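You operate a simulated robot arm through the tools that you are given. There is no shell and no other tool. Be economical: measure what you need, move in short steps, check, and stop when the job is done.

Carry out the task below with a simulated robot arm. There is one attempt and no reset: what you move stays moved.

Task
Brush the beige trim, wipe the gloss panel and lay the wide cover over it.
Fine: purple brush and purple cloth, both put back. The lock shows LOCK TRIED: keep it so. Set down upright: purple brush. What is to be rubbed or washed off counts as gone when no trace of it is left.

Only the result counts: the job must be done as asked and must still hold three seconds after the hand-in. Knocking over, shifting, dropping, spilling or breaking anything else fails it. Lids that push on must go on centred and level and be pressed home; caps that screw on are set level and turned clockwise until they are tight. Flat cloth is picked up by pressing the open fingertips on it (5 to 10 N) and closing them slowly along it; thin cloth reads only 2 to 8 mm in the jaws.

Robot
A 7-joint arm with a two-finger parallel gripper on a trunk, on a base that drives. Base frame: it is fixed to the floor where the robot stands at the start and does not move with it; the origin is under the middle of the robot, x ahead of it, y to its left, z up. Units: cm, degrees, N and s.
Its first joint turns from -115.0 to 115.0 degrees. Places, roughly: face of the gloss panel [-150, 130, 120]. Payload 3.91 kg.
The TCP is the grasp point between the finger pads, 3 cm short of the fingertips. In the tool frame z runs along the fingers and y along their closing line. Largest opening 11 cm; finger width 2, thickness 1; the body of the gripper, 4.8 by 11.2 cm, starts 5.5 cm behind the TCP.
Orientation is told as [roll, pitch, yaw] about the base's x, y, z axes, in that order, counted from this pose: with the fingers straight down and closing along the base's y, the tool's x points along the base's -x, its y along +y and its z along -z.

Tools
- The arm moves only by the tool servo_tool. Its argument "deltas" is text: rows parted by semicolons, each of 6 numbers parted by spaces: the shift along the tool's x, y, z in units of 400 mm (1.0 is 400 mm), then the turn, a rotation vector about the tool's x, y, z in units of 90 degrees (1.0 is 90 degrees). In form: tx ty tz rx ry rz; .... A call has 1 to 10 rows; each row is the pose to reach, as a shift and turn from the pose commanded when the call began, along the tool's axes at that moment. "fingers" is the finger opening in cm, from 0 to 11, set as the call begins (left out, the last holds). A call with a number of a shift or a turn outside -1 to 1 is refused whole. Rows are played at 5 a second. More than 5 cm and 8.6 degrees between two rows, or a gripper value outside its range, and nothing of the call is played. Where a pose cannot be reached the arm comes as near as it can. A force on the tool above 40 N (or 10 N above the force at the start of the call, whichever is more), or a blocked arm, ends the call early, and 0.2 s more pass. The fingers move at their own pace (about 10.8 cm/s each) and stop on an object; they squeeze with about 41 N. The grip force told is the motor's: it shows also when the fingers shut on nothing. Time passes only in rows, and 0.2 s behind the last, so rows that repeat a pose let the fingers close. The reply holds the time, the measured pose of the TCP, the force on the tool along the base axes, the opening and the grip force, in the units named above and with some noise, with the torque about the TCP (base axes, N m) and any sound that the robot's microphone picked up.
- Cameras (640 x 400 px; columns grow to the right, rows downward): "scene" is now at [0.97, 17.68, 155.44]; the picture's right is [0.34, -0.94, 0.00], its down [-0.75, -0.27, -0.60] and it looks along [0.56, 0.20, -0.80] (base axes); focal length 294 px, centre (320, 200). "wrist" rides on the gripper at [7.2, 1.7, -10.3] in the tool frame; the picture's right is [-0.23, 0.97, 0.00], its down [-0.76, -0.18, -0.62] and it looks along [-0.61, -0.14, 0.78] (tool axes); focal length 222 px, centre (320, 200). There is no depth. A picture from a camera that has moved, and an enlarged one, comes with that camera's place and axes in the base frame and with its lens.
- snapshot(camera): a new picture of that camera. It takes no simulated time.
- raise_lower(by): slides the trunk up (or, below 0, down) by that many cm; the arm and the scene camera ride with it, the base frame stays. It gives what a move gives, with no picture.
- base_move(legs): drives the robot by 1 to 6 legs, each [ahead, turn to the left] in cm and degrees, along the robot's own axes; the way and the turn of a leg run together, so that a leg with both is an arc; at most 150 cm and 180 degrees a leg. The arm and the cameras ride along, it lands a little off, and it stops where it bumps. It gives what a move gives.
- aim_head(pan, tilt): turns the head with the scene camera to pan (to the left, within 155 degrees either way) and tilt (down, from -29 to 69), counted from straight ahead of the robot. It gives what a move gives.
- close_up(camera, box): a new picture of the part [left, top, right, bottom] of that camera's present view, enlarged. It takes no simulated time.
- hand_in(): hands the job in; it is judged then, once.

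Go step by step. Nothing tells you exact positions but the pictures and the camera data: compare them with the known pose of the tool, close in by small moves and look again before you grip or let go. The budget is 120 turns and 90 pictures, counting those below and the enlarged ones. Unless the task says otherwise, let go and move clear before handing in.

The tools are called after "Request:" by a JSON object that holds its "fn" and its "kwargs". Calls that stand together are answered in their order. servo_tool: Moves the arm, as the interface text tells. Its arguments: {"type":"object","properties":{"deltas":{"type":"string"},"fingers":{"type":"number"}},"required":["deltas"]} The other tools are called the same way: raise_lower (by) slides the trunk up or down; base_move (legs) drives the base; aim_head (pan, tilt) turns the head that bears the scene camera; snapshot (camera) takes a picture; close_up (camera, box) takes an enlarged picture of a part of a camera's view; hand_in () hands the job in.

At the start:

```text
clock: 0.0
eef_pos: [33.38, 33.34, 120.6]
tool_rot: [-0.1, 0.0, 0.4]
ft_force: [-0.8, 0.5, 0.2]
wrist_torque: [0.05, 0.02, 0.01]
finger_gap: 10.99
grip_force: 0.0
trunk travel left (down, up): [-67.5, 31.5]
robot x, y, heading: [-0.14, 0.3, 0.2]
head pan, tilt: [19.7, 53.2]
```

scene: 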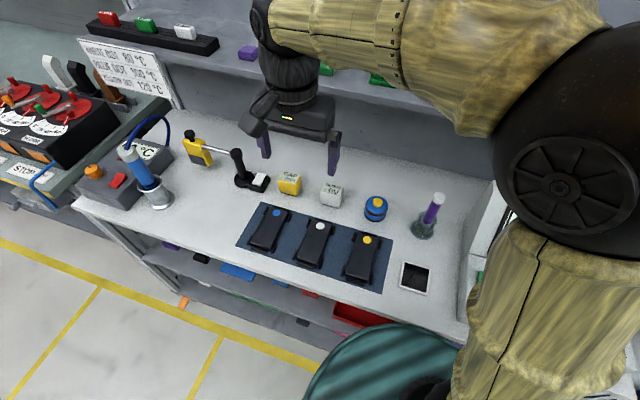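
wrist: 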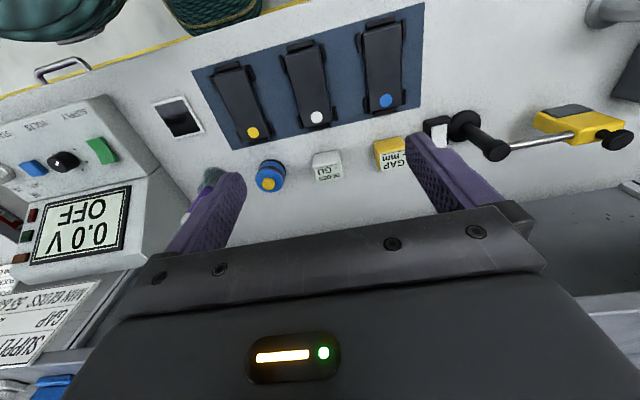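

I see a lab bench ahead of the robot; the gloss panel is far behind-left. I look around with the head first.

Request:
{"fn": "aim_head", "kwargs": {"pan": 140, "tilt": 15}}

Request:
{"fn": "snapshot", "kwargs": {"camera": "scene"}}

Request:
{"fn": "aim_head", "kwargs": {"pan": 80, "tilt": 30}}

Request:
{"fn": "snapshot", "kwargs": {"camera": "scene"}}

Request:
{"fn": "aim_head", "kwargs": {"pan": -60, "tilt": 30}}

Request:
{"fn": "snapshot", "kwargs": {"camera": "scene"}}

Request:
{"fn": "aim_head", "kwargs": {"pan": -140, "tilt": 25}}

Request:
{"fn": "snapshot", "kwargs": {"camera": "scene"}}

Request:
{"fn": "aim_head", "kwargs": {"pan": 10, "tilt": 10}}

Request:
{"fn": "snapshot", "kwargs": {"camera": "scene"}}

```text
clock: 2.0
eef_pos: [33.35, 33.19, 120.59]
tool_rot: [0.0, 0.0, 0.3]
ft_force: [0.2, -0.5, 0.3]
wrist_torque: [0.02, 0.01, 0.02]
finger_gap: 10.99
grip_force: 0.1
trunk travel left (down, up): [-67.5, 31.5]
robot x, y, heading: [0.14, 0.06, 0.1]
head pan, tilt: [140.0, 15.0]
```

```text
87 pictures are left
camera scene: at [-13.14, 21.2, 161.24], right [0.64, 0.77, 0.0], down [0.2, -0.17, -0.97], along [-0.74, 0.62, -0.26], focal length 294 px, centre (320, 200)
```

scene: 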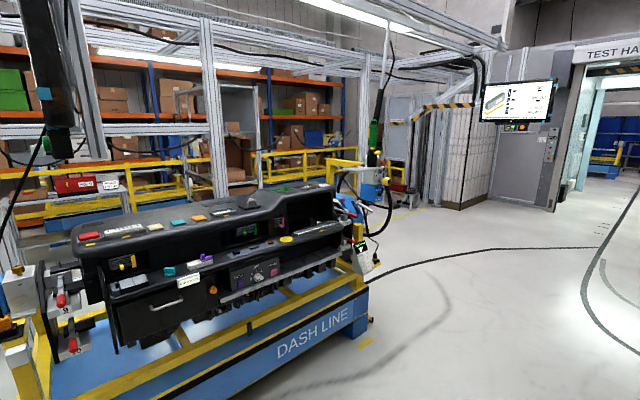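

```text
clock: 3.3
eef_pos: [33.39, 33.31, 120.64]
tool_rot: [0.0, 0.0, 0.3]
ft_force: [0.6, 0.1, 0.4]
wrist_torque: [-0.01, 0.01, -0.01]
finger_gap: 11.01
grip_force: 0.1
trunk travel left (down, up): [-67.5, 31.5]
robot x, y, heading: [0.17, 0.1, -0.1]
head pan, tilt: [80.0, 30.0]
```

```text
86 pictures are left
camera scene: at [-4.43, 24.1, 158.82], right [0.98, -0.17, 0.0], down [-0.09, -0.49, -0.87], along [0.15, 0.85, -0.5], focal length 294 px, centre (320, 200)
```

scene: 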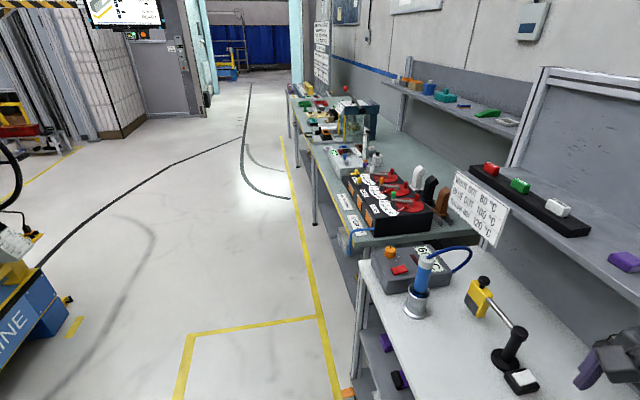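

```text
clock: 5.5
eef_pos: [33.28, 33.32, 120.55]
tool_rot: [0.0, 0.0, 0.2]
ft_force: [-0.4, 0.4, -0.1]
wrist_torque: [-0.02, 0.01, 0.04]
finger_gap: 11.0
grip_force: 0.0
trunk travel left (down, up): [-67.5, 31.5]
robot x, y, heading: [0.35, 0.06, -0.0]
head pan, tilt: [-60.0, 30.0]
```

```text
85 pictures are left
camera scene: at [-1.46, 7.36, 158.82], right [-0.87, -0.5, 0.0], down [-0.25, 0.43, -0.87], along [0.43, -0.75, -0.5], focal length 294 px, centre (320, 200)
```

scene: 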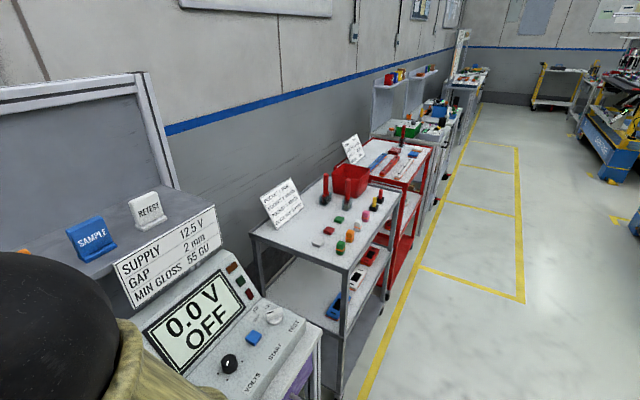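

```text
clock: 7.1
eef_pos: [33.41, 33.21, 120.61]
tool_rot: [0.0, 0.0, 0.3]
ft_force: [-0.3, 0.0, -0.3]
wrist_torque: [-0.01, 0.04, -0.02]
finger_gap: 10.97
grip_force: 0.0
trunk travel left (down, up): [-67.5, 31.5]
robot x, y, heading: [-0.31, 0.3, -0.0]
head pan, tilt: [-140.0, 25.0]
```

```text
84 pictures are left
camera scene: at [-13.04, 9.27, 159.62], right [-0.64, 0.77, 0.0], down [0.32, 0.27, -0.91], along [-0.69, -0.58, -0.42], focal length 294 px, centre (320, 200)
```

scene: 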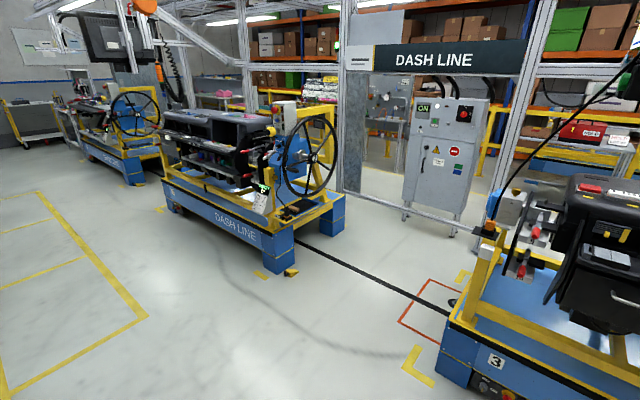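

```text
clock: 9.4
eef_pos: [33.21, 33.3, 120.52]
tool_rot: [0.1, -0.1, 0.2]
ft_force: [-0.2, 0.4, -0.2]
wrist_torque: [0.0, 0.0, -0.01]
finger_gap: 11.02
grip_force: 0.0
trunk travel left (down, up): [-67.5, 31.5]
robot x, y, heading: [0.24, 0.09, -0.2]
head pan, tilt: [10.0, 10.0]
```

```text
83 pictures are left
camera scene: at [3.17, 16.8, 162.05], right [0.17, -0.98, 0.0], down [-0.17, -0.03, -0.98], along [0.97, 0.17, -0.17], focal length 294 px, centre (320, 200)
```

scene: 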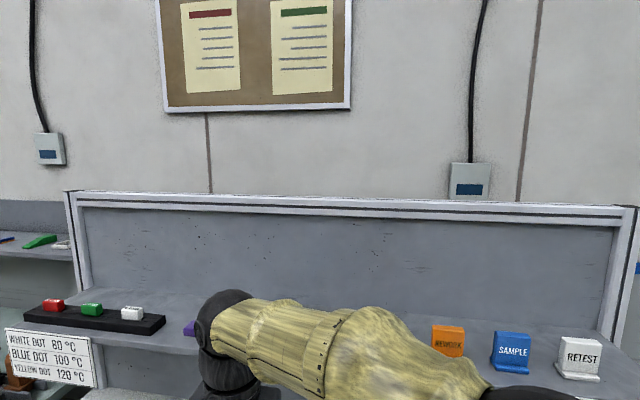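

The dash on the line lies in the panel's direction. I zoom on it.

Request:
{"fn": "aim_head", "kwargs": {"pan": 140, "tilt": 15}}

Request:
{"fn": "close_up", "kwargs": {"camera": "scene", "box": [60, 170, 220, 270]}}

Request:
{"fn": "close_up", "kwargs": {"camera": "scene", "box": [220, 160, 400, 280]}}

```text
clock: 11.5
eef_pos: [33.31, 33.34, 120.54]
tool_rot: [0.0, 0.1, 0.3]
ft_force: [-0.5, 0.6, -0.5]
wrist_torque: [0.0, -0.01, 0.0]
finger_gap: 11.01
grip_force: 0.1
trunk travel left (down, up): [-67.5, 31.5]
robot x, y, heading: [-0.22, -0.03, -0.0]
head pan, tilt: [140.0, 15.0]
```

```text
4.00 times, centred on (140, 220) of scene
camera zoom: at [-13.14, 21.2, 161.24], right [0.64, 0.77, 0.0], down [0.2, -0.17, -0.97], along [-0.74, 0.62, -0.26], focal length 1177 px, centre (1040, 120)
```

zoom: 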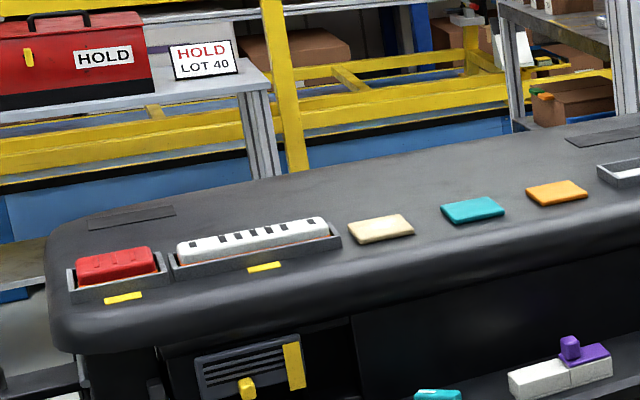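

```text
3.33 times, centred on (310, 220) of scene
camera zoom: at [-13.14, 21.2, 161.24], right [0.64, 0.77, 0.0], down [0.2, -0.17, -0.97], along [-0.74, 0.62, -0.26], focal length 981 px, centre (353, 133)
```

zoom: 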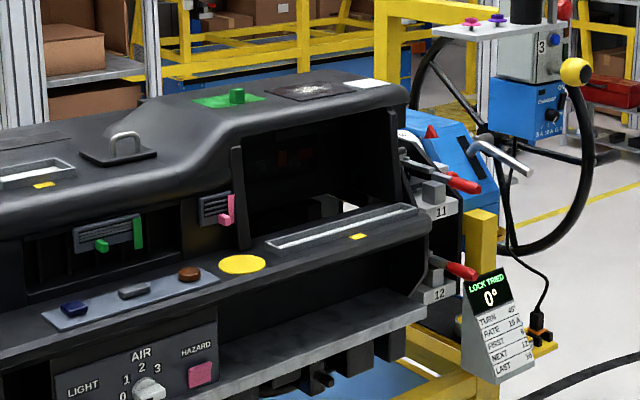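

The gloss panel looks to be the speckled square on the dash top near y=130, the beige trim near (-141, 41). I drive over to face the dash and look more closely.

Request:
{"fn": "base_move", "kwargs": {"legs": [[-40, 0], [0, 90], [80, 0], [0, 90], [20, 0]]}}

Request:
{"fn": "aim_head", "kwargs": {"pan": 0, "tilt": 35}}

Request:
{"fn": "snapshot", "kwargs": {"camera": "scene"}}

```text
clock: 26.7
eef_pos: [-93.47, 48.89, 120.64]
tool_rot: [0.0, -0.1, 178.8]
ft_force: [0.4, 0.8, -0.5]
wrist_torque: [0.05, -0.04, 0.01]
finger_gap: 10.99
grip_force: 0.0
trunk travel left (down, up): [-67.5, 31.5]
robot x, y, heading: [-59.58, 81.53, 178.4]
head pan, tilt: [140.0, 15.0]
```

```text
clock: 29.0
eef_pos: [-93.5, 48.94, 120.6]
tool_rot: [0.0, -0.1, 178.8]
ft_force: [-0.7, -0.1, 0.0]
wrist_torque: [0.0, 0.0, -0.02]
finger_gap: 11.01
grip_force: 0.1
trunk travel left (down, up): [-67.5, 31.5]
robot x, y, heading: [-59.4, 81.31, 178.4]
head pan, tilt: [0.0, 35.0]
```

```text
80 pictures are left
camera scene: at [-62.5, 66.02, 158.04], right [0.03, 1.0, 0.0], down [0.57, -0.01, -0.82], along [-0.82, 0.02, -0.57], focal length 294 px, centre (320, 200)
```

scene: 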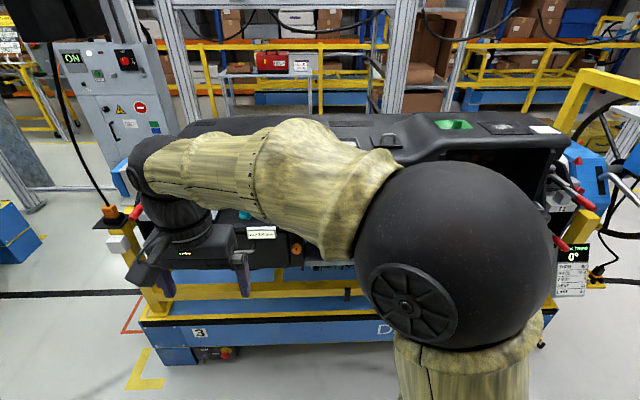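

The arm blocks the view; I raise the trunk and sweep the arm to the robot's right, then look.

Request:
{"fn": "raise_lower", "kwargs": {"by": 25}}

Request:
{"fn": "snapshot", "kwargs": {"camera": "wrist"}}

Request:
{"fn": "servo_tool", "kwargs": {"deltas": "0 -0.1 0 0 0 0; 0 -0.2 0 0 0 0; 0 -0.3 0 0 0 0; 0 -0.4 0 0 0 0; 0 -0.5 0 0 0 0; 0 -0.6 0 0 0 0; 0 -0.7 0 0 0 0; 0 -0.8 0 0 0 0; 0 -0.9 0 0 0 0; 0 -1 0 0 0 0"}}

Request:
{"fn": "snapshot", "kwargs": {"camera": "scene"}}

Request:
{"fn": "snapshot", "kwargs": {"camera": "wrist"}}

```text
clock: 31.6
eef_pos: [-93.39, 48.92, 145.65]
tool_rot: [0.0, 0.1, 178.8]
ft_force: [0.1, -0.1, 0.0]
wrist_torque: [0.0, 0.01, -0.02]
finger_gap: 11.02
grip_force: 0.1
trunk travel left (down, up): [-92.5, 6.5]
robot x, y, heading: [-58.97, 81.5, 178.8]
head pan, tilt: [0.0, 35.0]
```

```text
79 pictures are left
camera wrist: at [-86.22, 47.01, 155.86], right [-0.25, -0.97, 0.0], down [-0.76, 0.19, 0.62], along [-0.6, 0.15, -0.78], focal length 222 px, centre (320, 200)
```

wrist: 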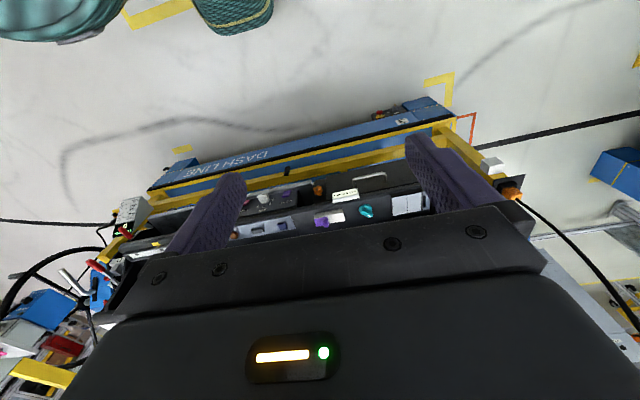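

```text
clock: 33.8
eef_pos: [-92.58, 89.11, 145.61]
tool_rot: [0.1, 0.1, 178.9]
ft_force: [-0.5, 0.5, 0.0]
wrist_torque: [-0.02, -0.02, -0.02]
finger_gap: 11.01
grip_force: 0.1
trunk travel left (down, up): [-92.5, 6.5]
robot x, y, heading: [-59.31, 81.53, 178.7]
head pan, tilt: [0.0, 35.0]
```

```text
78 pictures are left
camera scene: at [-62.54, 66.16, 183.05], right [0.03, 1.0, 0.0], down [0.57, -0.02, -0.82], along [-0.82, 0.02, -0.57], focal length 294 px, centre (320, 200)
```

scene: 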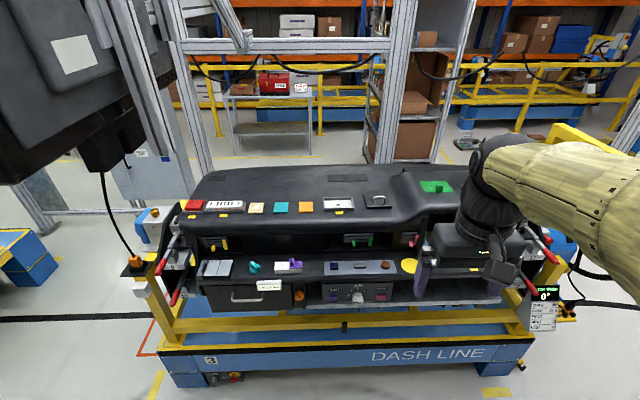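

```text
77 pictures are left
camera wrist: at [-85.35, 87.17, 155.94], right [-0.25, -0.97, 0.0], down [-0.76, 0.19, 0.62], along [-0.6, 0.15, -0.78], focal length 222 px, centre (320, 200)
```

wrist: 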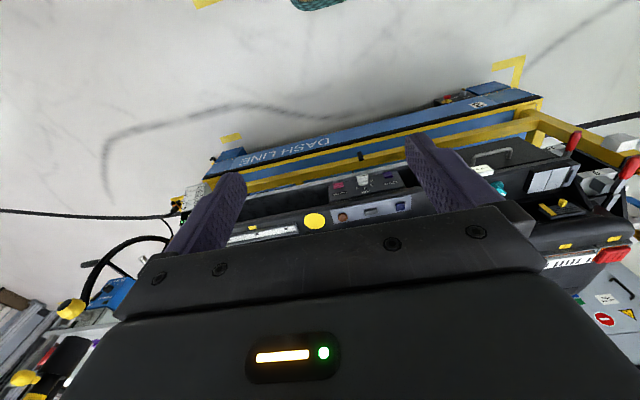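

Good overview. I zoom the scene camera on the dash.

Request:
{"fn": "close_up", "kwargs": {"camera": "scene", "box": [170, 180, 330, 280]}}

Request:
{"fn": "close_up", "kwargs": {"camera": "scene", "box": [180, 240, 340, 340]}}

Request:
{"fn": "close_up", "kwargs": {"camera": "scene", "box": [320, 160, 480, 260]}}

Request:
{"fn": "close_up", "kwargs": {"camera": "scene", "box": [310, 240, 470, 340]}}

Request:
{"fn": "aim_head", "kwargs": {"pan": -50, "tilt": 30}}

Request:
{"fn": "snapshot", "kwargs": {"camera": "scene"}}

```text
4.00 times, centred on (250, 230) of scene
camera zoom: at [-62.54, 66.16, 183.05], right [0.03, 1.0, 0.0], down [0.57, -0.02, -0.82], along [-0.82, 0.02, -0.57], focal length 1177 px, centre (600, 80)
```

zoom: 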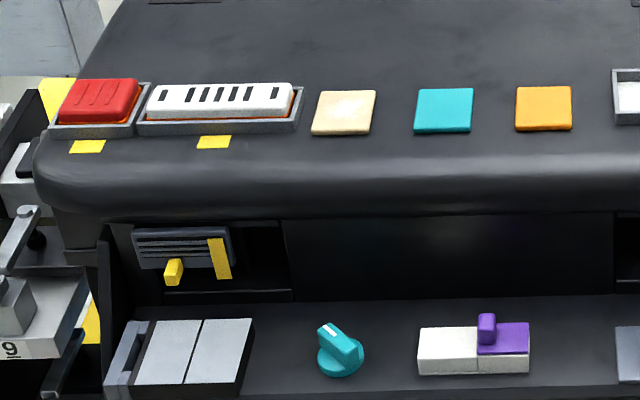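

```text
4.00 times, centred on (260, 290) of scene
camera zoom: at [-62.54, 66.16, 183.05], right [0.03, 1.0, 0.0], down [0.57, -0.02, -0.82], along [-0.82, 0.02, -0.57], focal length 1177 px, centre (560, -160)
```

zoom: 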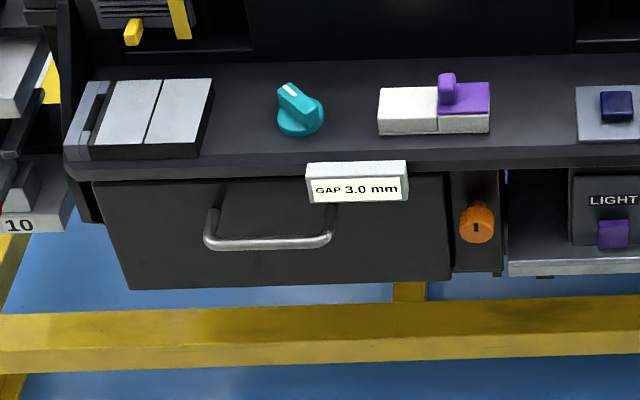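

```text
4.00 times, centred on (400, 210) of scene
camera zoom: at [-62.54, 66.16, 183.05], right [0.03, 1.0, 0.0], down [0.57, -0.02, -0.82], along [-0.82, 0.02, -0.57], focal length 1177 px, centre (0, 160)
```

zoom: 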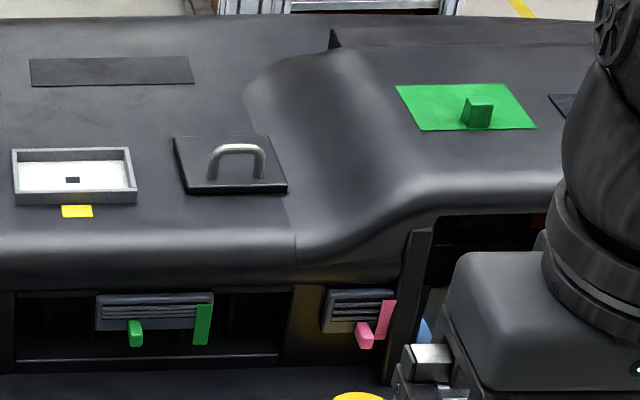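

```text
4.00 times, centred on (390, 290) of scene
camera zoom: at [-62.54, 66.16, 183.05], right [0.03, 1.0, 0.0], down [0.57, -0.02, -0.82], along [-0.82, 0.02, -0.57], focal length 1177 px, centre (40, -160)
```

zoom: 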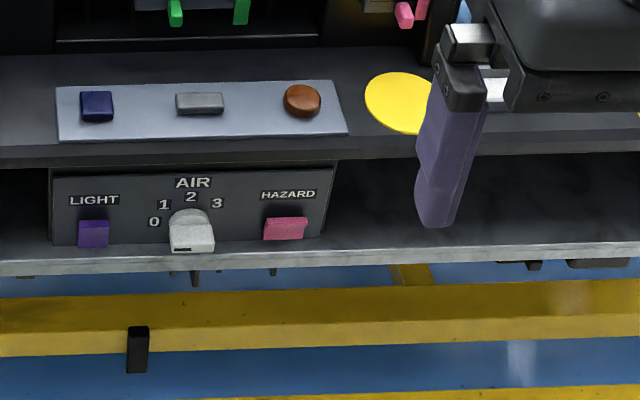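

```text
clock: 34.9
eef_pos: [-92.66, 88.87, 145.79]
tool_rot: [0.0, 0.0, 178.8]
ft_force: [0.2, 0.5, 0.5]
wrist_torque: [-0.02, 0.02, 0.01]
finger_gap: 11.0
grip_force: 0.0
trunk travel left (down, up): [-92.5, 6.5]
robot x, y, heading: [-59.28, 81.09, 178.5]
head pan, tilt: [-50.0, 30.0]
```

```text
72 pictures are left
camera scene: at [-59.34, 72.87, 183.82], right [0.78, 0.62, 0.0], down [0.31, -0.39, -0.87], along [-0.54, 0.68, -0.5], focal length 294 px, centre (320, 200)
```

scene: 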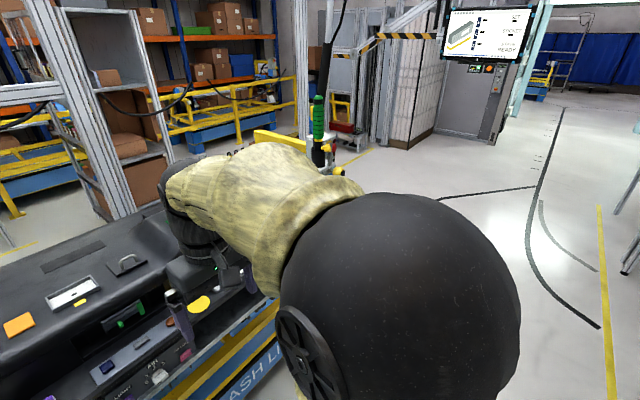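

Purple items seem to be at a small stand past the dash's right end. I swing the arm back left and drive along the dash to y≈130.

Request:
{"fn": "servo_tool", "kwargs": {"deltas": "0 0.1 0 0 0 0; 0 0.2 0 0 0 0; 0 0.3 0 0 0 0; 0 0.4 0 0 0 0; 0 0.5 0 0 0 0; 0 0.6 0 0 0 0; 0 0.7 0 0 0 0; 0 0.8 0 0 0 0; 0 0.9 0 0 0 0; 0 1 0 0 0 0"}}

Request:
{"fn": "base_move", "kwargs": {"legs": [[0, -90], [65, 0], [0, 90]]}}

Request:
{"fn": "aim_head", "kwargs": {"pan": -25, "tilt": 32}}

Request:
{"fn": "snapshot", "kwargs": {"camera": "scene"}}

```text
clock: 37.1
eef_pos: [-93.48, 48.62, 145.45]
tool_rot: [0.0, 0.1, 178.8]
ft_force: [0.0, 0.2, 0.6]
wrist_torque: [0.01, -0.01, 0.0]
finger_gap: 11.0
grip_force: 0.1
trunk travel left (down, up): [-92.5, 6.5]
robot x, y, heading: [-59.18, 81.67, 178.3]
head pan, tilt: [-50.0, 30.0]
```

```text
clock: 48.3
eef_pos: [-92.32, 114.5, 145.53]
tool_rot: [0.0, 0.0, 177.6]
ft_force: [0.1, -0.2, 0.5]
wrist_torque: [-0.01, 0.02, 0.01]
finger_gap: 11.01
grip_force: 0.0
trunk travel left (down, up): [-92.5, 6.5]
robot x, y, heading: [-57.64, 146.03, 177.3]
head pan, tilt: [-50.0, 30.0]
```

```text
clock: 49.2
eef_pos: [-92.41, 114.54, 145.52]
tool_rot: [0.0, 0.0, 177.6]
ft_force: [0.8, 0.2, 0.0]
wrist_torque: [0.04, -0.01, -0.02]
finger_gap: 11.0
grip_force: 0.0
trunk travel left (down, up): [-92.5, 6.5]
robot x, y, heading: [-57.28, 146.23, 177.6]
head pan, tilt: [-25.0, 32.0]
```

```text
71 pictures are left
camera scene: at [-60.2, 134.72, 183.51], right [0.46, 0.89, 0.0], down [0.47, -0.25, -0.85], along [-0.75, 0.39, -0.53], focal length 294 px, centre (320, 200)
```

scene: 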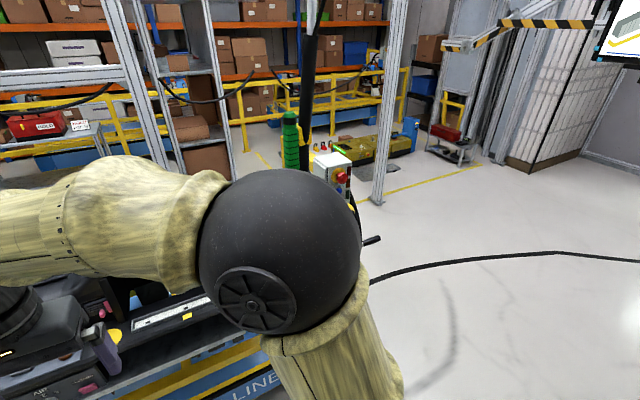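

The arm's elbow blocks the view; I swing the arm to the right again and look left of it.

Request:
{"fn": "servo_tool", "kwargs": {"deltas": "0 -0.1 0 0 0 0; 0 -0.2 0 0 0 0; 0 -0.3 0 0 0 0; 0 -0.4 0 0 0 0; 0 -0.5 0 0 0 0; 0 -0.6 0 0 0 0; 0 -0.7 0 0 0 0; 0 -0.8 0 0 0 0; 0 -0.9 0 0 0 0; 0 -1 0 0 0 0"}}

Request:
{"fn": "servo_tool", "kwargs": {"deltas": "0 -0.1 0 0 0 0; 0 -0.2 0 0 0 0; 0 -0.3 0 0 0 0; 0 -0.4 0 0 0 0; 0 -0.5 0 0 0 0"}}

Request:
{"fn": "aim_head", "kwargs": {"pan": -5, "tilt": 35}}

Request:
{"fn": "snapshot", "kwargs": {"camera": "scene"}}

Request:
{"fn": "snapshot", "kwargs": {"camera": "wrist"}}

```text
clock: 51.4
eef_pos: [-90.71, 154.49, 145.43]
tool_rot: [0.0, 0.0, 177.6]
ft_force: [0.6, 0.2, -0.5]
wrist_torque: [-0.02, 0.0, 0.02]
finger_gap: 11.03
grip_force: 0.1
trunk travel left (down, up): [-92.5, 6.5]
robot x, y, heading: [-57.46, 146.04, 177.2]
head pan, tilt: [-25.0, 32.0]
```

```text
clock: 52.6
eef_pos: [-90.02, 174.68, 145.44]
tool_rot: [0.2, 0.0, 177.7]
ft_force: [-1.3, 0.2, -1.1]
wrist_torque: [-0.01, -0.03, -0.01]
finger_gap: 11.01
grip_force: 0.1
trunk travel left (down, up): [-92.5, 6.5]
robot x, y, heading: [-57.57, 146.48, 177.3]
head pan, tilt: [-25.0, 32.0]
```

```text
clock: 53.5
eef_pos: [-89.99, 174.44, 145.51]
tool_rot: [-0.1, 0.0, 177.6]
ft_force: [-0.7, -0.1, -0.8]
wrist_torque: [-0.01, -0.02, 0.01]
finger_gap: 11.01
grip_force: 0.0
trunk travel left (down, up): [-92.5, 6.5]
robot x, y, heading: [-57.52, 146.33, 177.6]
head pan, tilt: [-5.0, 35.0]
```

```text
70 pictures are left
camera scene: at [-61.01, 131.79, 183.05], right [0.13, 0.99, 0.0], down [0.57, -0.08, -0.82], along [-0.81, 0.11, -0.57], focal length 294 px, centre (320, 200)
```

scene: 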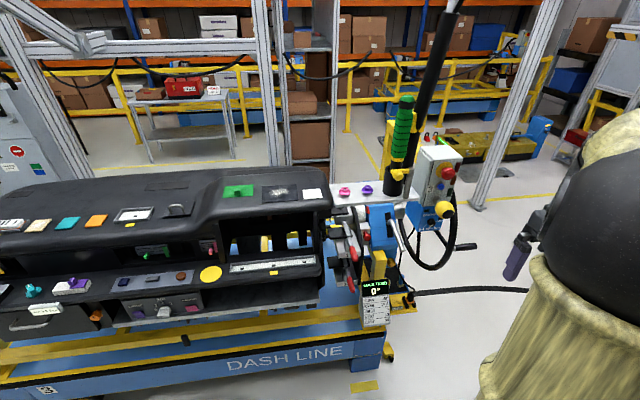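

```text
69 pictures are left
camera wrist: at [-82.76, 172.46, 155.77], right [-0.27, -0.96, 0.0], down [-0.75, 0.21, 0.62], along [-0.6, 0.17, -0.78], focal length 222 px, centre (320, 200)
```

wrist: 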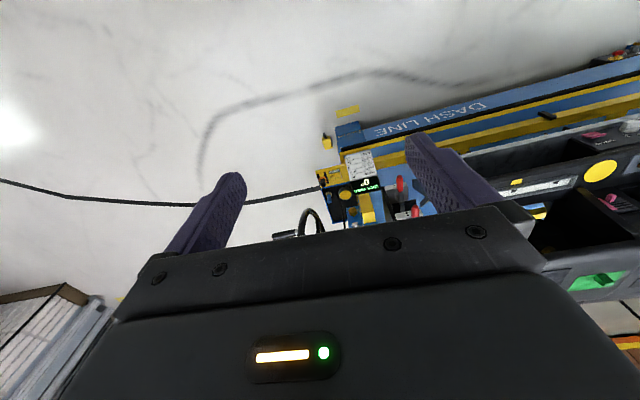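

Request:
{"fn": "close_up", "kwargs": {"camera": "scene", "box": [210, 165, 338, 245]}}

Request:
{"fn": "close_up", "kwargs": {"camera": "scene", "box": [320, 140, 480, 240]}}

Request:
{"fn": "close_up", "kwargs": {"camera": "scene", "box": [220, 220, 420, 345]}}

```text
5.00 times, centred on (274, 205) of scene
camera zoom: at [-61.01, 131.79, 183.05], right [0.13, 0.99, 0.0], down [0.57, -0.08, -0.82], along [-0.81, 0.11, -0.57], focal length 1471 px, centre (550, 175)
```

zoom: 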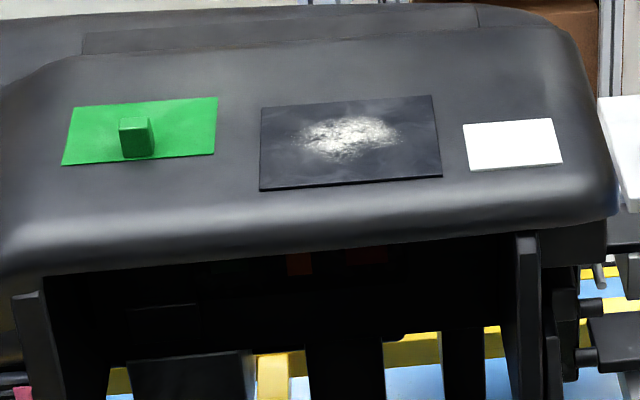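

```text
4.00 times, centred on (400, 190) of scene
camera zoom: at [-61.01, 131.79, 183.05], right [0.13, 0.99, 0.0], down [0.57, -0.08, -0.82], along [-0.81, 0.11, -0.57], focal length 1177 px, centre (0, 240)
```

zoom: 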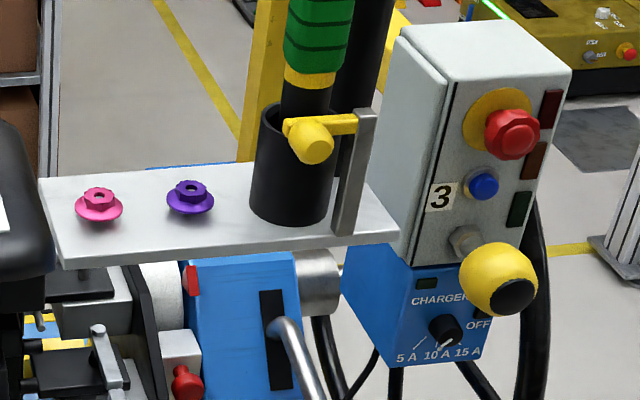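

```text
3.20 times, centred on (320, 282) of scene
camera zoom: at [-61.01, 131.79, 183.05], right [0.13, 0.99, 0.0], down [0.57, -0.08, -0.82], along [-0.81, 0.11, -0.57], focal length 942 px, centre (320, -64)
```

zoom: 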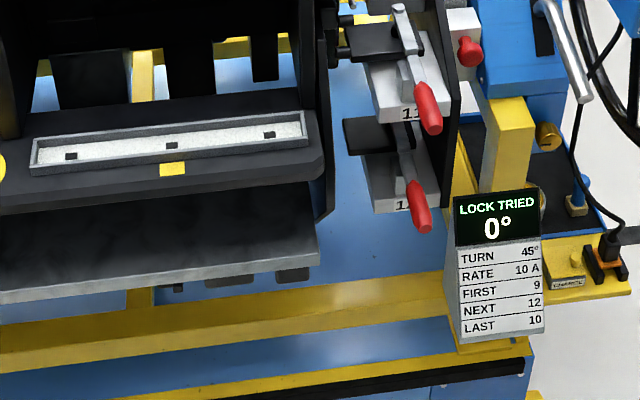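

Panel with dust found. A brush-like purple handle stands in a pot on the first bench. I look at the benches from here.

Request:
{"fn": "aim_head", "kwargs": {"pan": 125, "tilt": 25}}

Request:
{"fn": "snapshot", "kwargs": {"camera": "scene"}}

Request:
{"fn": "aim_head", "kwargs": {"pan": 155, "tilt": 25}}

Request:
{"fn": "close_up", "kwargs": {"camera": "scene", "box": [160, 50, 480, 250]}}

Request:
{"fn": "aim_head", "kwargs": {"pan": -150, "tilt": 25}}

Request:
{"fn": "snapshot", "kwargs": {"camera": "scene"}}

```text
clock: 55.6
eef_pos: [-89.88, 174.47, 145.54]
tool_rot: [0.0, 0.0, 177.6]
ft_force: [-0.8, 0.9, -0.3]
wrist_torque: [-0.01, -0.02, -0.04]
finger_gap: 11.02
grip_force: 0.1
trunk travel left (down, up): [-92.5, 6.5]
robot x, y, heading: [-57.39, 146.11, 177.5]
head pan, tilt: [125.0, 25.0]
```

```text
65 pictures are left
camera scene: at [-47.34, 122.79, 184.62], right [-0.84, -0.53, 0.0], down [-0.23, 0.36, -0.91], along [0.48, -0.77, -0.42], focal length 294 px, centre (320, 200)
```

scene: 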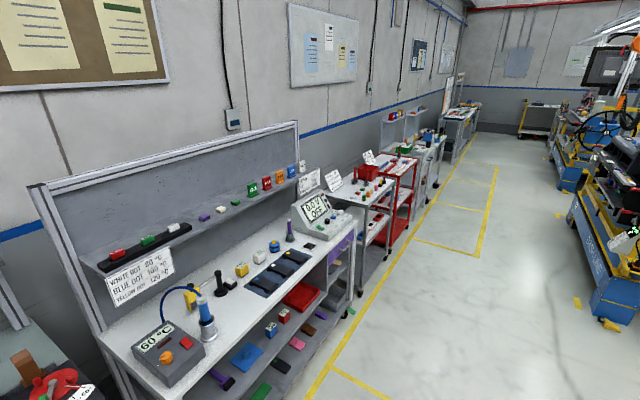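

```text
clock: 56.5
eef_pos: [-89.88, 174.44, 145.48]
tool_rot: [0.0, 0.0, 177.6]
ft_force: [-0.2, 0.0, 0.4]
wrist_torque: [0.01, -0.02, -0.05]
finger_gap: 11.01
grip_force: 0.0
trunk travel left (down, up): [-92.5, 6.5]
robot x, y, heading: [-57.32, 146.08, 177.5]
head pan, tilt: [154.7, 25.0]
```

```text
2.00 times, centred on (320, 150) of scene
camera zoom: at [-44.13, 126.24, 184.62], right [-0.47, -0.88, 0.0], down [-0.37, 0.2, -0.91], along [0.8, -0.43, -0.42], focal length 588 px, centre (320, 300)
```

zoom: 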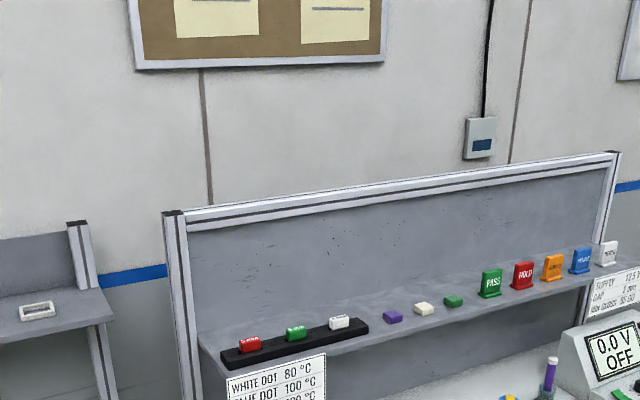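

```text
clock: 60.7
eef_pos: [-89.95, 174.45, 145.5]
tool_rot: [0.0, 0.0, 177.6]
ft_force: [0.2, 0.0, -0.3]
wrist_torque: [-0.03, -0.01, -0.01]
finger_gap: 10.97
grip_force: 0.1
trunk travel left (down, up): [-92.5, 6.5]
robot x, y, heading: [-57.71, 146.24, 177.2]
head pan, tilt: [-150.0, 25.0]
```

```text
63 pictures are left
camera scene: at [-44.08, 134.81, 184.62], right [0.46, -0.89, 0.0], down [-0.38, -0.19, -0.91], along [0.8, 0.42, -0.42], focal length 294 px, centre (320, 200)
```

scene: 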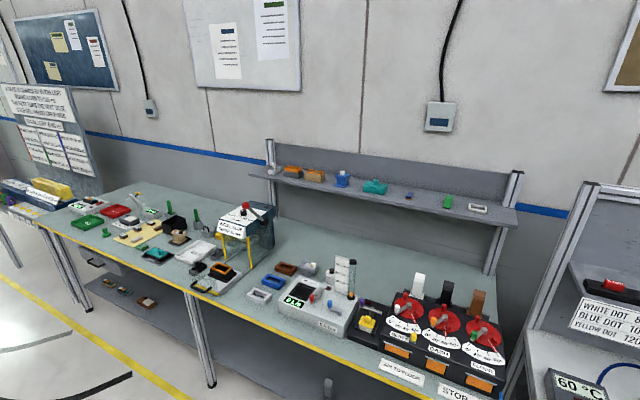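

I zoom onto bench 1 and its lower shelf.

Request:
{"fn": "aim_head", "kwargs": {"pan": 128, "tilt": 32}}

Request:
{"fn": "close_up", "kwargs": {"camera": "scene", "box": [180, 200, 380, 325]}}

Request:
{"fn": "close_up", "kwargs": {"camera": "scene", "box": [200, 70, 440, 220]}}

```text
clock: 64.5
eef_pos: [-89.88, 174.49, 145.51]
tool_rot: [-0.1, 0.0, 177.6]
ft_force: [-0.6, 0.4, 0.3]
wrist_torque: [-0.01, -0.01, 0.05]
finger_gap: 11.0
grip_force: 0.0
trunk travel left (down, up): [-92.5, 6.5]
robot x, y, heading: [-57.38, 146.04, 177.4]
head pan, tilt: [128.0, 32.0]
```

```text
3.20 times, centred on (280, 262) of scene
camera zoom: at [-47.09, 123.27, 183.51], right [-0.82, -0.58, 0.0], down [-0.31, 0.43, -0.85], along [0.49, -0.69, -0.53], focal length 942 px, centre (448, 0)
```

zoom: 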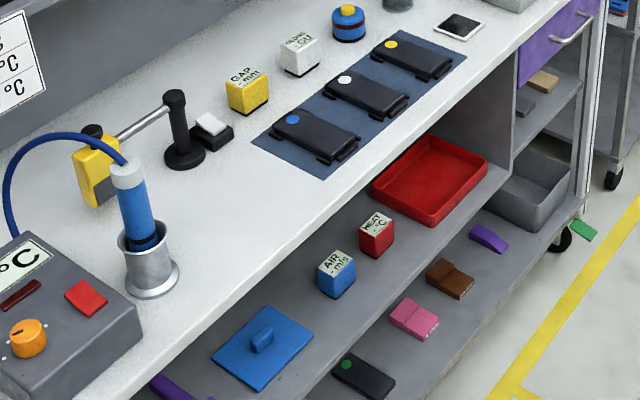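

```text
2.67 times, centred on (320, 145) of scene
camera zoom: at [-47.09, 123.27, 183.51], right [-0.82, -0.58, 0.0], down [-0.31, 0.43, -0.85], along [0.49, -0.69, -0.53], focal length 785 px, centre (320, 347)
```

zoom: 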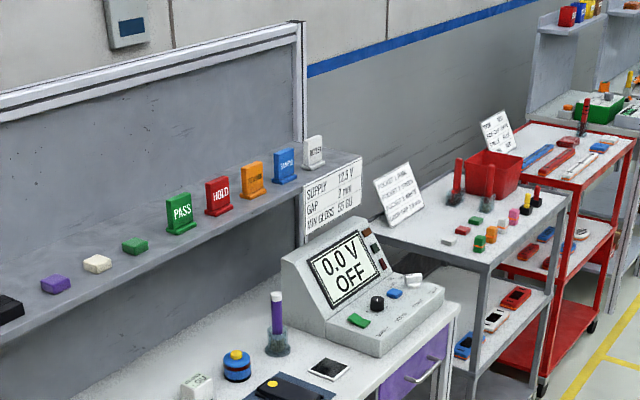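

Bench 1 (top z≈85.5) holds the purple brush at about (49, 5); the upper shelf holds the folded purple cloth and the lower one a blue cover with a knob. I drive back to the bench.

Request:
{"fn": "base_move", "kwargs": {"legs": [[0, 91], [136, 0], [0, 91.5], [30, 0]]}}

Request:
{"fn": "aim_head", "kwargs": {"pan": 0, "tilt": 35}}

Request:
{"fn": "snapshot", "kwargs": {"camera": "scene"}}

```text
clock: 80.7
eef_pos: [-0.51, -17.32, 145.54]
tool_rot: [0.1, 0.0, -0.5]
ft_force: [-0.8, -0.7, 0.4]
wrist_torque: [0.06, -0.04, 0.03]
finger_gap: 11.0
grip_force: 0.1
trunk travel left (down, up): [-92.5, 6.5]
robot x, y, heading: [-34.09, 9.64, -0.7]
head pan, tilt: [128.0, 32.0]
```

```text
clock: 82.8
eef_pos: [-0.39, -17.5, 145.51]
tool_rot: [0.0, 0.0, -0.2]
ft_force: [0.2, 0.8, 0.1]
wrist_torque: [0.02, 0.02, -0.01]
finger_gap: 10.99
grip_force: 0.1
trunk travel left (down, up): [-92.5, 6.5]
robot x, y, heading: [-33.71, 9.32, -0.7]
head pan, tilt: [0.0, 35.0]
```

```text
60 pictures are left
camera scene: at [-30.81, 24.91, 183.04], right [-0.01, -1.0, 0.0], down [-0.57, 0.01, -0.82], along [0.82, -0.01, -0.57], focal length 294 px, centre (320, 200)
```

scene: 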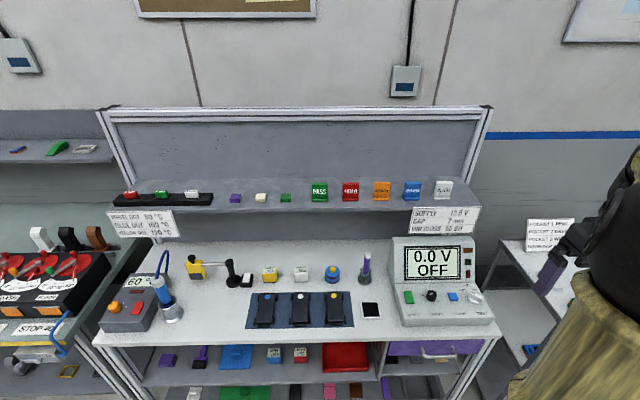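

Request:
{"fn": "close_up", "kwargs": {"camera": "scene", "box": [140, 320, 268, 400]}}

Request:
{"fn": "close_up", "kwargs": {"camera": "scene", "box": [210, 180, 402, 300]}}

Request:
{"fn": "aim_head", "kwargs": {"pan": 5, "tilt": 60}}

Request:
{"fn": "snapshot", "kwargs": {"camera": "scene"}}

```text
5.00 times, centred on (204, 360) of scene
camera zoom: at [-30.81, 24.91, 183.04], right [-0.01, -1.0, 0.0], down [-0.57, 0.01, -0.82], along [0.82, -0.01, -0.57], focal length 1471 px, centre (900, -600)
```

zoom: 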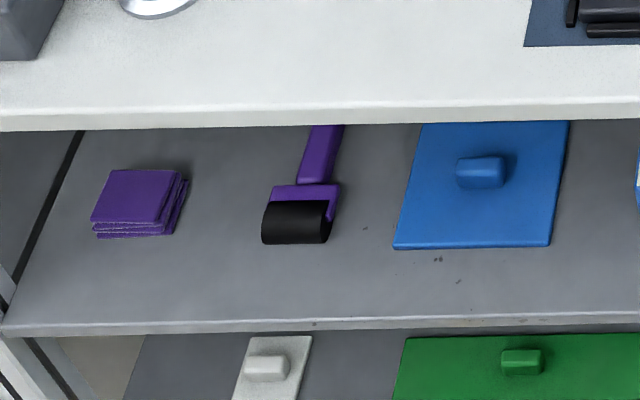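

```text
3.33 times, centred on (306, 240) of scene
camera zoom: at [-30.81, 24.91, 183.04], right [-0.01, -1.0, 0.0], down [-0.57, 0.01, -0.82], along [0.82, -0.01, -0.57], focal length 981 px, centre (367, 67)
```

zoom: 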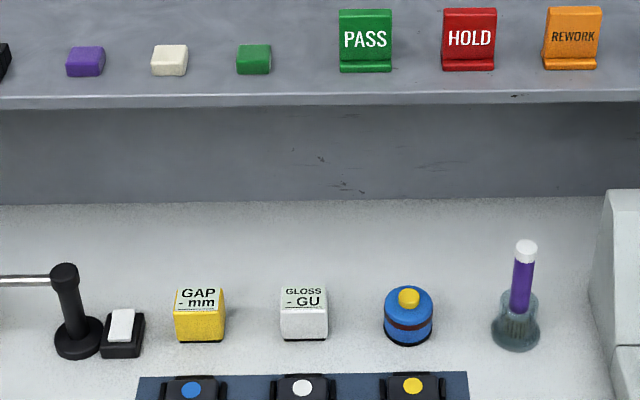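

```text
clock: 83.7
eef_pos: [-0.59, -17.49, 145.55]
tool_rot: [0.0, 0.0, -0.5]
ft_force: [0.4, -0.2, 0.4]
wrist_torque: [0.01, 0.02, -0.05]
finger_gap: 11.0
grip_force: 0.1
trunk travel left (down, up): [-92.5, 6.5]
robot x, y, heading: [-34.03, 9.66, -0.9]
head pan, tilt: [5.0, 60.0]
```

```text
57 pictures are left
camera scene: at [-32.91, 25.51, 179.61], right [0.07, -1.0, 0.0], down [-0.86, -0.06, -0.5], along [0.5, 0.04, -0.87], focal length 294 px, centre (320, 200)
```

scene: 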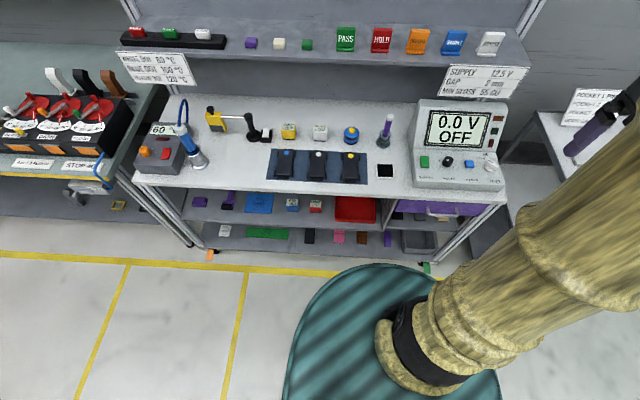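

Purple brush stands on its bristles near (49, 5), just below the front edge of the upper shelf, so I will approach with a 45° tilted tool. I move up to the bench and tilt the tool.

Request:
{"fn": "base_move", "kwargs": {"legs": [[28, 0]]}}

Request:
{"fn": "servo_tool", "kwargs": {"deltas": "0 0.07 0 0 -0.08 0; 0 0.14 0 0 -0.16 0; 0 0.21 0 0 -0.24 0; 0 0.28 0 0 -0.32 0; 0 0.35 0 0 -0.41 0; 0 0.42 0 0 -0.5 0; 0 0.5 0 0 -0.5 0; 0 0.56 0 0 -0.5 0"}}

Request:
{"fn": "aim_head", "kwargs": {"pan": -20, "tilt": 45}}

Request:
{"fn": "snapshot", "kwargs": {"camera": "scene"}}

Request:
{"fn": "snapshot", "kwargs": {"camera": "wrist"}}

```text
clock: 85.6
eef_pos: [27.46, -17.61, 145.51]
tool_rot: [0.0, 0.1, -0.3]
ft_force: [-0.4, 0.2, 0.1]
wrist_torque: [0.0, 0.04, -0.01]
finger_gap: 10.97
grip_force: 0.1
trunk travel left (down, up): [-92.5, 6.5]
robot x, y, heading: [-5.96, 9.51, -0.5]
head pan, tilt: [5.0, 60.0]
```

```text
clock: 87.4
eef_pos: [30.23, -0.63, 141.17]
tool_rot: [0.0, -45.0, -0.2]
ft_force: [0.5, -0.7, 0.8]
wrist_torque: [-0.01, -0.01, 0.02]
finger_gap: 11.01
grip_force: 0.0
out of reach, approached as far as the arm can: row 5, 6, 7, 8
trunk travel left (down, up): [-92.5, 6.5]
robot x, y, heading: [-6.44, 9.42, -0.6]
head pan, tilt: [5.0, 60.0]
```

```text
clock: 88.3
eef_pos: [30.24, -0.72, 141.11]
tool_rot: [0.0, -45.1, -0.1]
ft_force: [0.6, 0.5, 0.2]
wrist_torque: [0.0, -0.01, -0.02]
finger_gap: 10.99
grip_force: 0.2
trunk travel left (down, up): [-92.5, 6.5]
robot x, y, heading: [-5.98, 9.56, -0.6]
head pan, tilt: [-20.0, 45.0]
```

```text
56 pictures are left
camera scene: at [-4.22, 21.8, 181.56], right [-0.35, -0.94, 0.0], down [-0.66, 0.25, -0.71], along [0.66, -0.25, -0.71], focal length 294 px, centre (320, 200)
```

scene: 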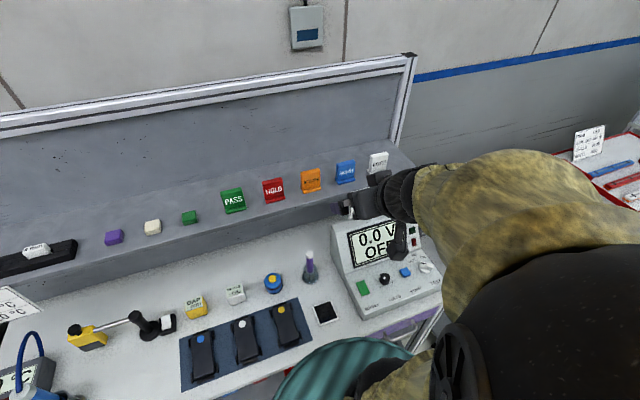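

```text
55 pictures are left
camera wrist: at [17.82, 1.09, 143.28], right [0.16, 0.97, 0.16], down [0.1, -0.18, 0.98], along [0.98, -0.14, -0.12], focal length 222 px, centre (320, 200)
```

wrist: 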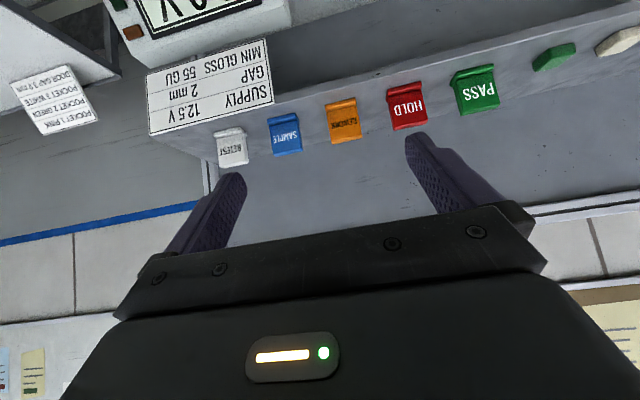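

Tilted tool is too close to the axis for comfort; I lower the trunk so the tool is at the brush's height and then check before advancing.

Request:
{"fn": "raise_lower", "kwargs": {"by": -40}}

Request:
{"fn": "snapshot", "kwargs": {"camera": "scene"}}

Request:
{"fn": "snapshot", "kwargs": {"camera": "wrist"}}

```text
clock: 92.1
eef_pos: [30.22, -0.62, 101.13]
tool_rot: [0.0, -45.0, -0.2]
ft_force: [0.4, 1.3, 0.0]
wrist_torque: [0.0, 0.02, -0.01]
finger_gap: 11.02
grip_force: 0.0
trunk travel left (down, up): [-52.5, 46.5]
robot x, y, heading: [-5.89, 9.28, -0.7]
head pan, tilt: [-20.0, 45.0]
```

```text
54 pictures are left
camera scene: at [-4.24, 21.79, 141.56], right [-0.35, -0.94, 0.0], down [-0.66, 0.25, -0.71], along [0.66, -0.25, -0.71], focal length 294 px, centre (320, 200)
```

scene: 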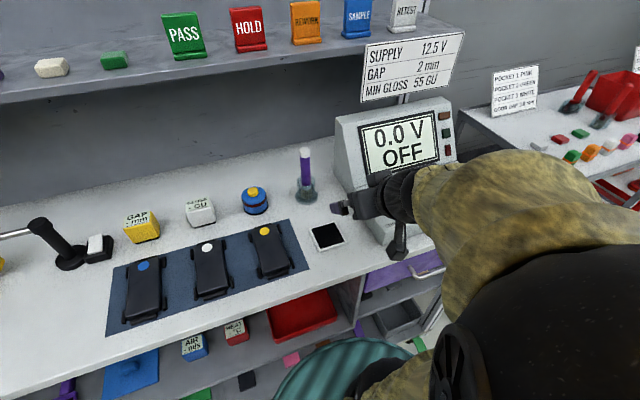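

```text
53 pictures are left
camera wrist: at [17.81, 1.1, 103.28], right [0.16, 0.97, 0.16], down [0.1, -0.18, 0.98], along [0.98, -0.14, -0.12], focal length 222 px, centre (320, 200)
```

wrist: 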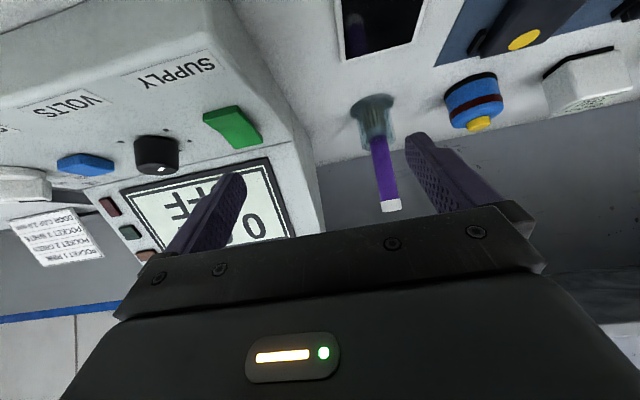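

Brush located: axis near (47.8, 5.9), top z≈102, bench z≈88. I go to a pre-grasp point about 6 cm short with 6 cm opening.

Request:
{"fn": "servo_tool", "kwargs": {"deltas": "0 0.08 0 0 0 0; 0 0.165 0 0 0 0; -0.05 0.165 0.09 0 0 0; -0.1 0.165 0.18 0 0 0; -0.157 0.165 0.267 0 0 0; -0.157 0.165 0.267 0 0 0", "fingers": 6}}

Request:
{"fn": "snapshot", "kwargs": {"camera": "wrist"}}

Request:
{"fn": "close_up", "kwargs": {"camera": "scene", "box": [220, 120, 412, 240]}}

```text
clock: 93.7
eef_pos: [39.17, -6.62, 98.94]
tool_rot: [-0.4, -46.1, -17.7]
ft_force: [0.7, -0.7, -0.8]
wrist_torque: [-0.02, 0.02, -0.02]
finger_gap: 5.97
grip_force: 0.0
out of reach, approached as far as the arm can: row 1, 2
trunk travel left (down, up): [-52.5, 46.5]
robot x, y, heading: [-6.05, 9.25, -0.6]
head pan, tilt: [-20.0, 45.0]
stopped in row 6: the arm was blocked; the commanded pose is now the measured one
```

```text
52 pictures are left
camera wrist: at [27.83, -1.18, 100.79], right [0.45, 0.88, 0.16], down [0.02, -0.19, 0.98], along [0.89, -0.44, -0.1], focal length 222 px, centre (320, 200)
```

wrist: 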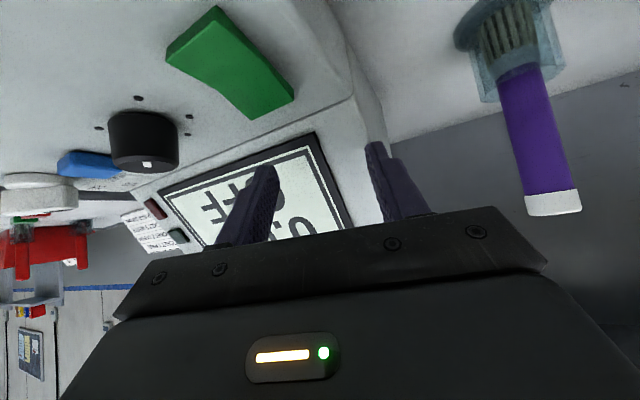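

```text
3.33 times, centred on (316, 180) of scene
camera zoom: at [-4.26, 21.83, 141.56], right [-0.35, -0.94, 0.0], down [-0.66, 0.25, -0.71], along [0.66, -0.25, -0.71], focal length 981 px, centre (333, 267)
```

zoom: 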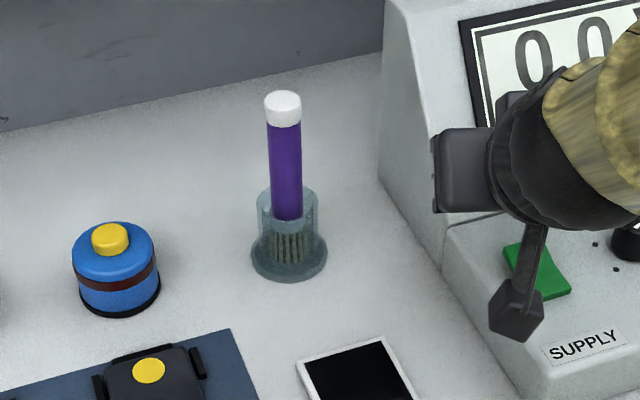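

The arm ran into its limits in this posture (elbow folded to the right). I retract, return the tool to vertical, and check the posture.

Request:
{"fn": "servo_tool", "kwargs": {"deltas": "0 0 -0.1 0 0 0; 0 0 -0.2 0 0 0; 0 0 -0.3 0 0 0; 0 0 -0.3 0 0.09 0; 0 0 -0.3 0 0.18 0; 0 0 -0.3 0 0.27 0; 0 0 -0.3 0 0.35 0; 0 0 -0.3 0 0.43 0; 0 0 -0.3 0 0.5 0"}}

Request:
{"fn": "snapshot", "kwargs": {"camera": "scene"}}

```text
clock: 95.7
eef_pos: [30.98, -3.81, 107.28]
tool_rot: [-0.2, -1.0, -17.9]
ft_force: [0.5, 0.0, 0.2]
wrist_torque: [-0.01, -0.01, -0.01]
finger_gap: 6.04
grip_force: 0.1
out of reach, approached as far as the arm can: row 1, 3, 4
trunk travel left (down, up): [-52.5, 46.5]
robot x, y, heading: [-5.63, 9.4, -0.8]
head pan, tilt: [-20.0, 45.0]
```

```text
50 pictures are left
camera scene: at [-4.21, 21.78, 141.56], right [-0.35, -0.94, 0.0], down [-0.66, 0.25, -0.71], along [0.66, -0.25, -0.71], focal length 294 px, centre (320, 200)
```

scene: 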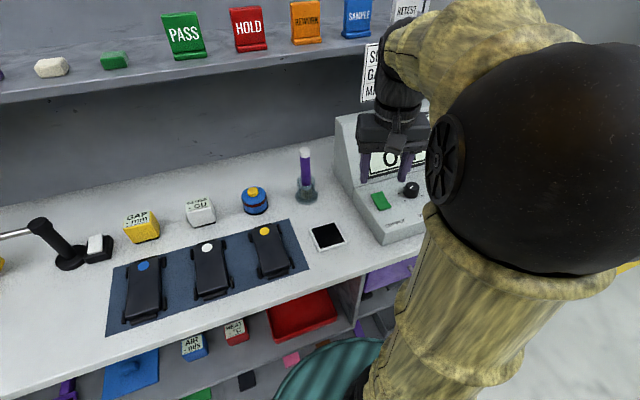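

Back to a vertical tool. I straighten the yaw here, and then move with only a 20° tilt.

Request:
{"fn": "servo_tool", "kwargs": {"deltas": "0 0 0 0 0 -0.07; 0 0 0 0 0 -0.14; 0 0 0 0 0 -0.2; 0 0 -0.05 0 0 -0.2"}}

Request:
{"fn": "servo_tool", "kwargs": {"deltas": "-0.06 0.05 0 0 -0.08 0; -0.12 0.1 0 0 -0.16 0; -0.18 0.15 0 0 -0.22 0; -0.24 0.2 0 0 -0.22 0; -0.24 0.24 0 0 -0.22 0"}}

```text
clock: 96.7
eef_pos: [30.99, -3.77, 109.26]
tool_rot: [-0.5, -1.0, 0.2]
ft_force: [-0.2, 1.0, 0.5]
wrist_torque: [0.0, -0.03, 0.02]
finger_gap: 5.99
grip_force: 0.0
trunk travel left (down, up): [-52.5, 46.5]
robot x, y, heading: [-5.95, 9.37, -0.8]
head pan, tilt: [-20.0, 45.0]
```

```text
clock: 97.9
eef_pos: [40.6, 5.76, 109.32]
tool_rot: [-0.6, -20.8, 0.3]
ft_force: [0.1, -0.1, 0.0]
wrist_torque: [-0.01, 0.0, 0.01]
finger_gap: 5.99
grip_force: 0.0
trunk travel left (down, up): [-52.5, 46.5]
robot x, y, heading: [-6.17, 9.44, -0.6]
head pan, tilt: [-20.0, 45.0]
```

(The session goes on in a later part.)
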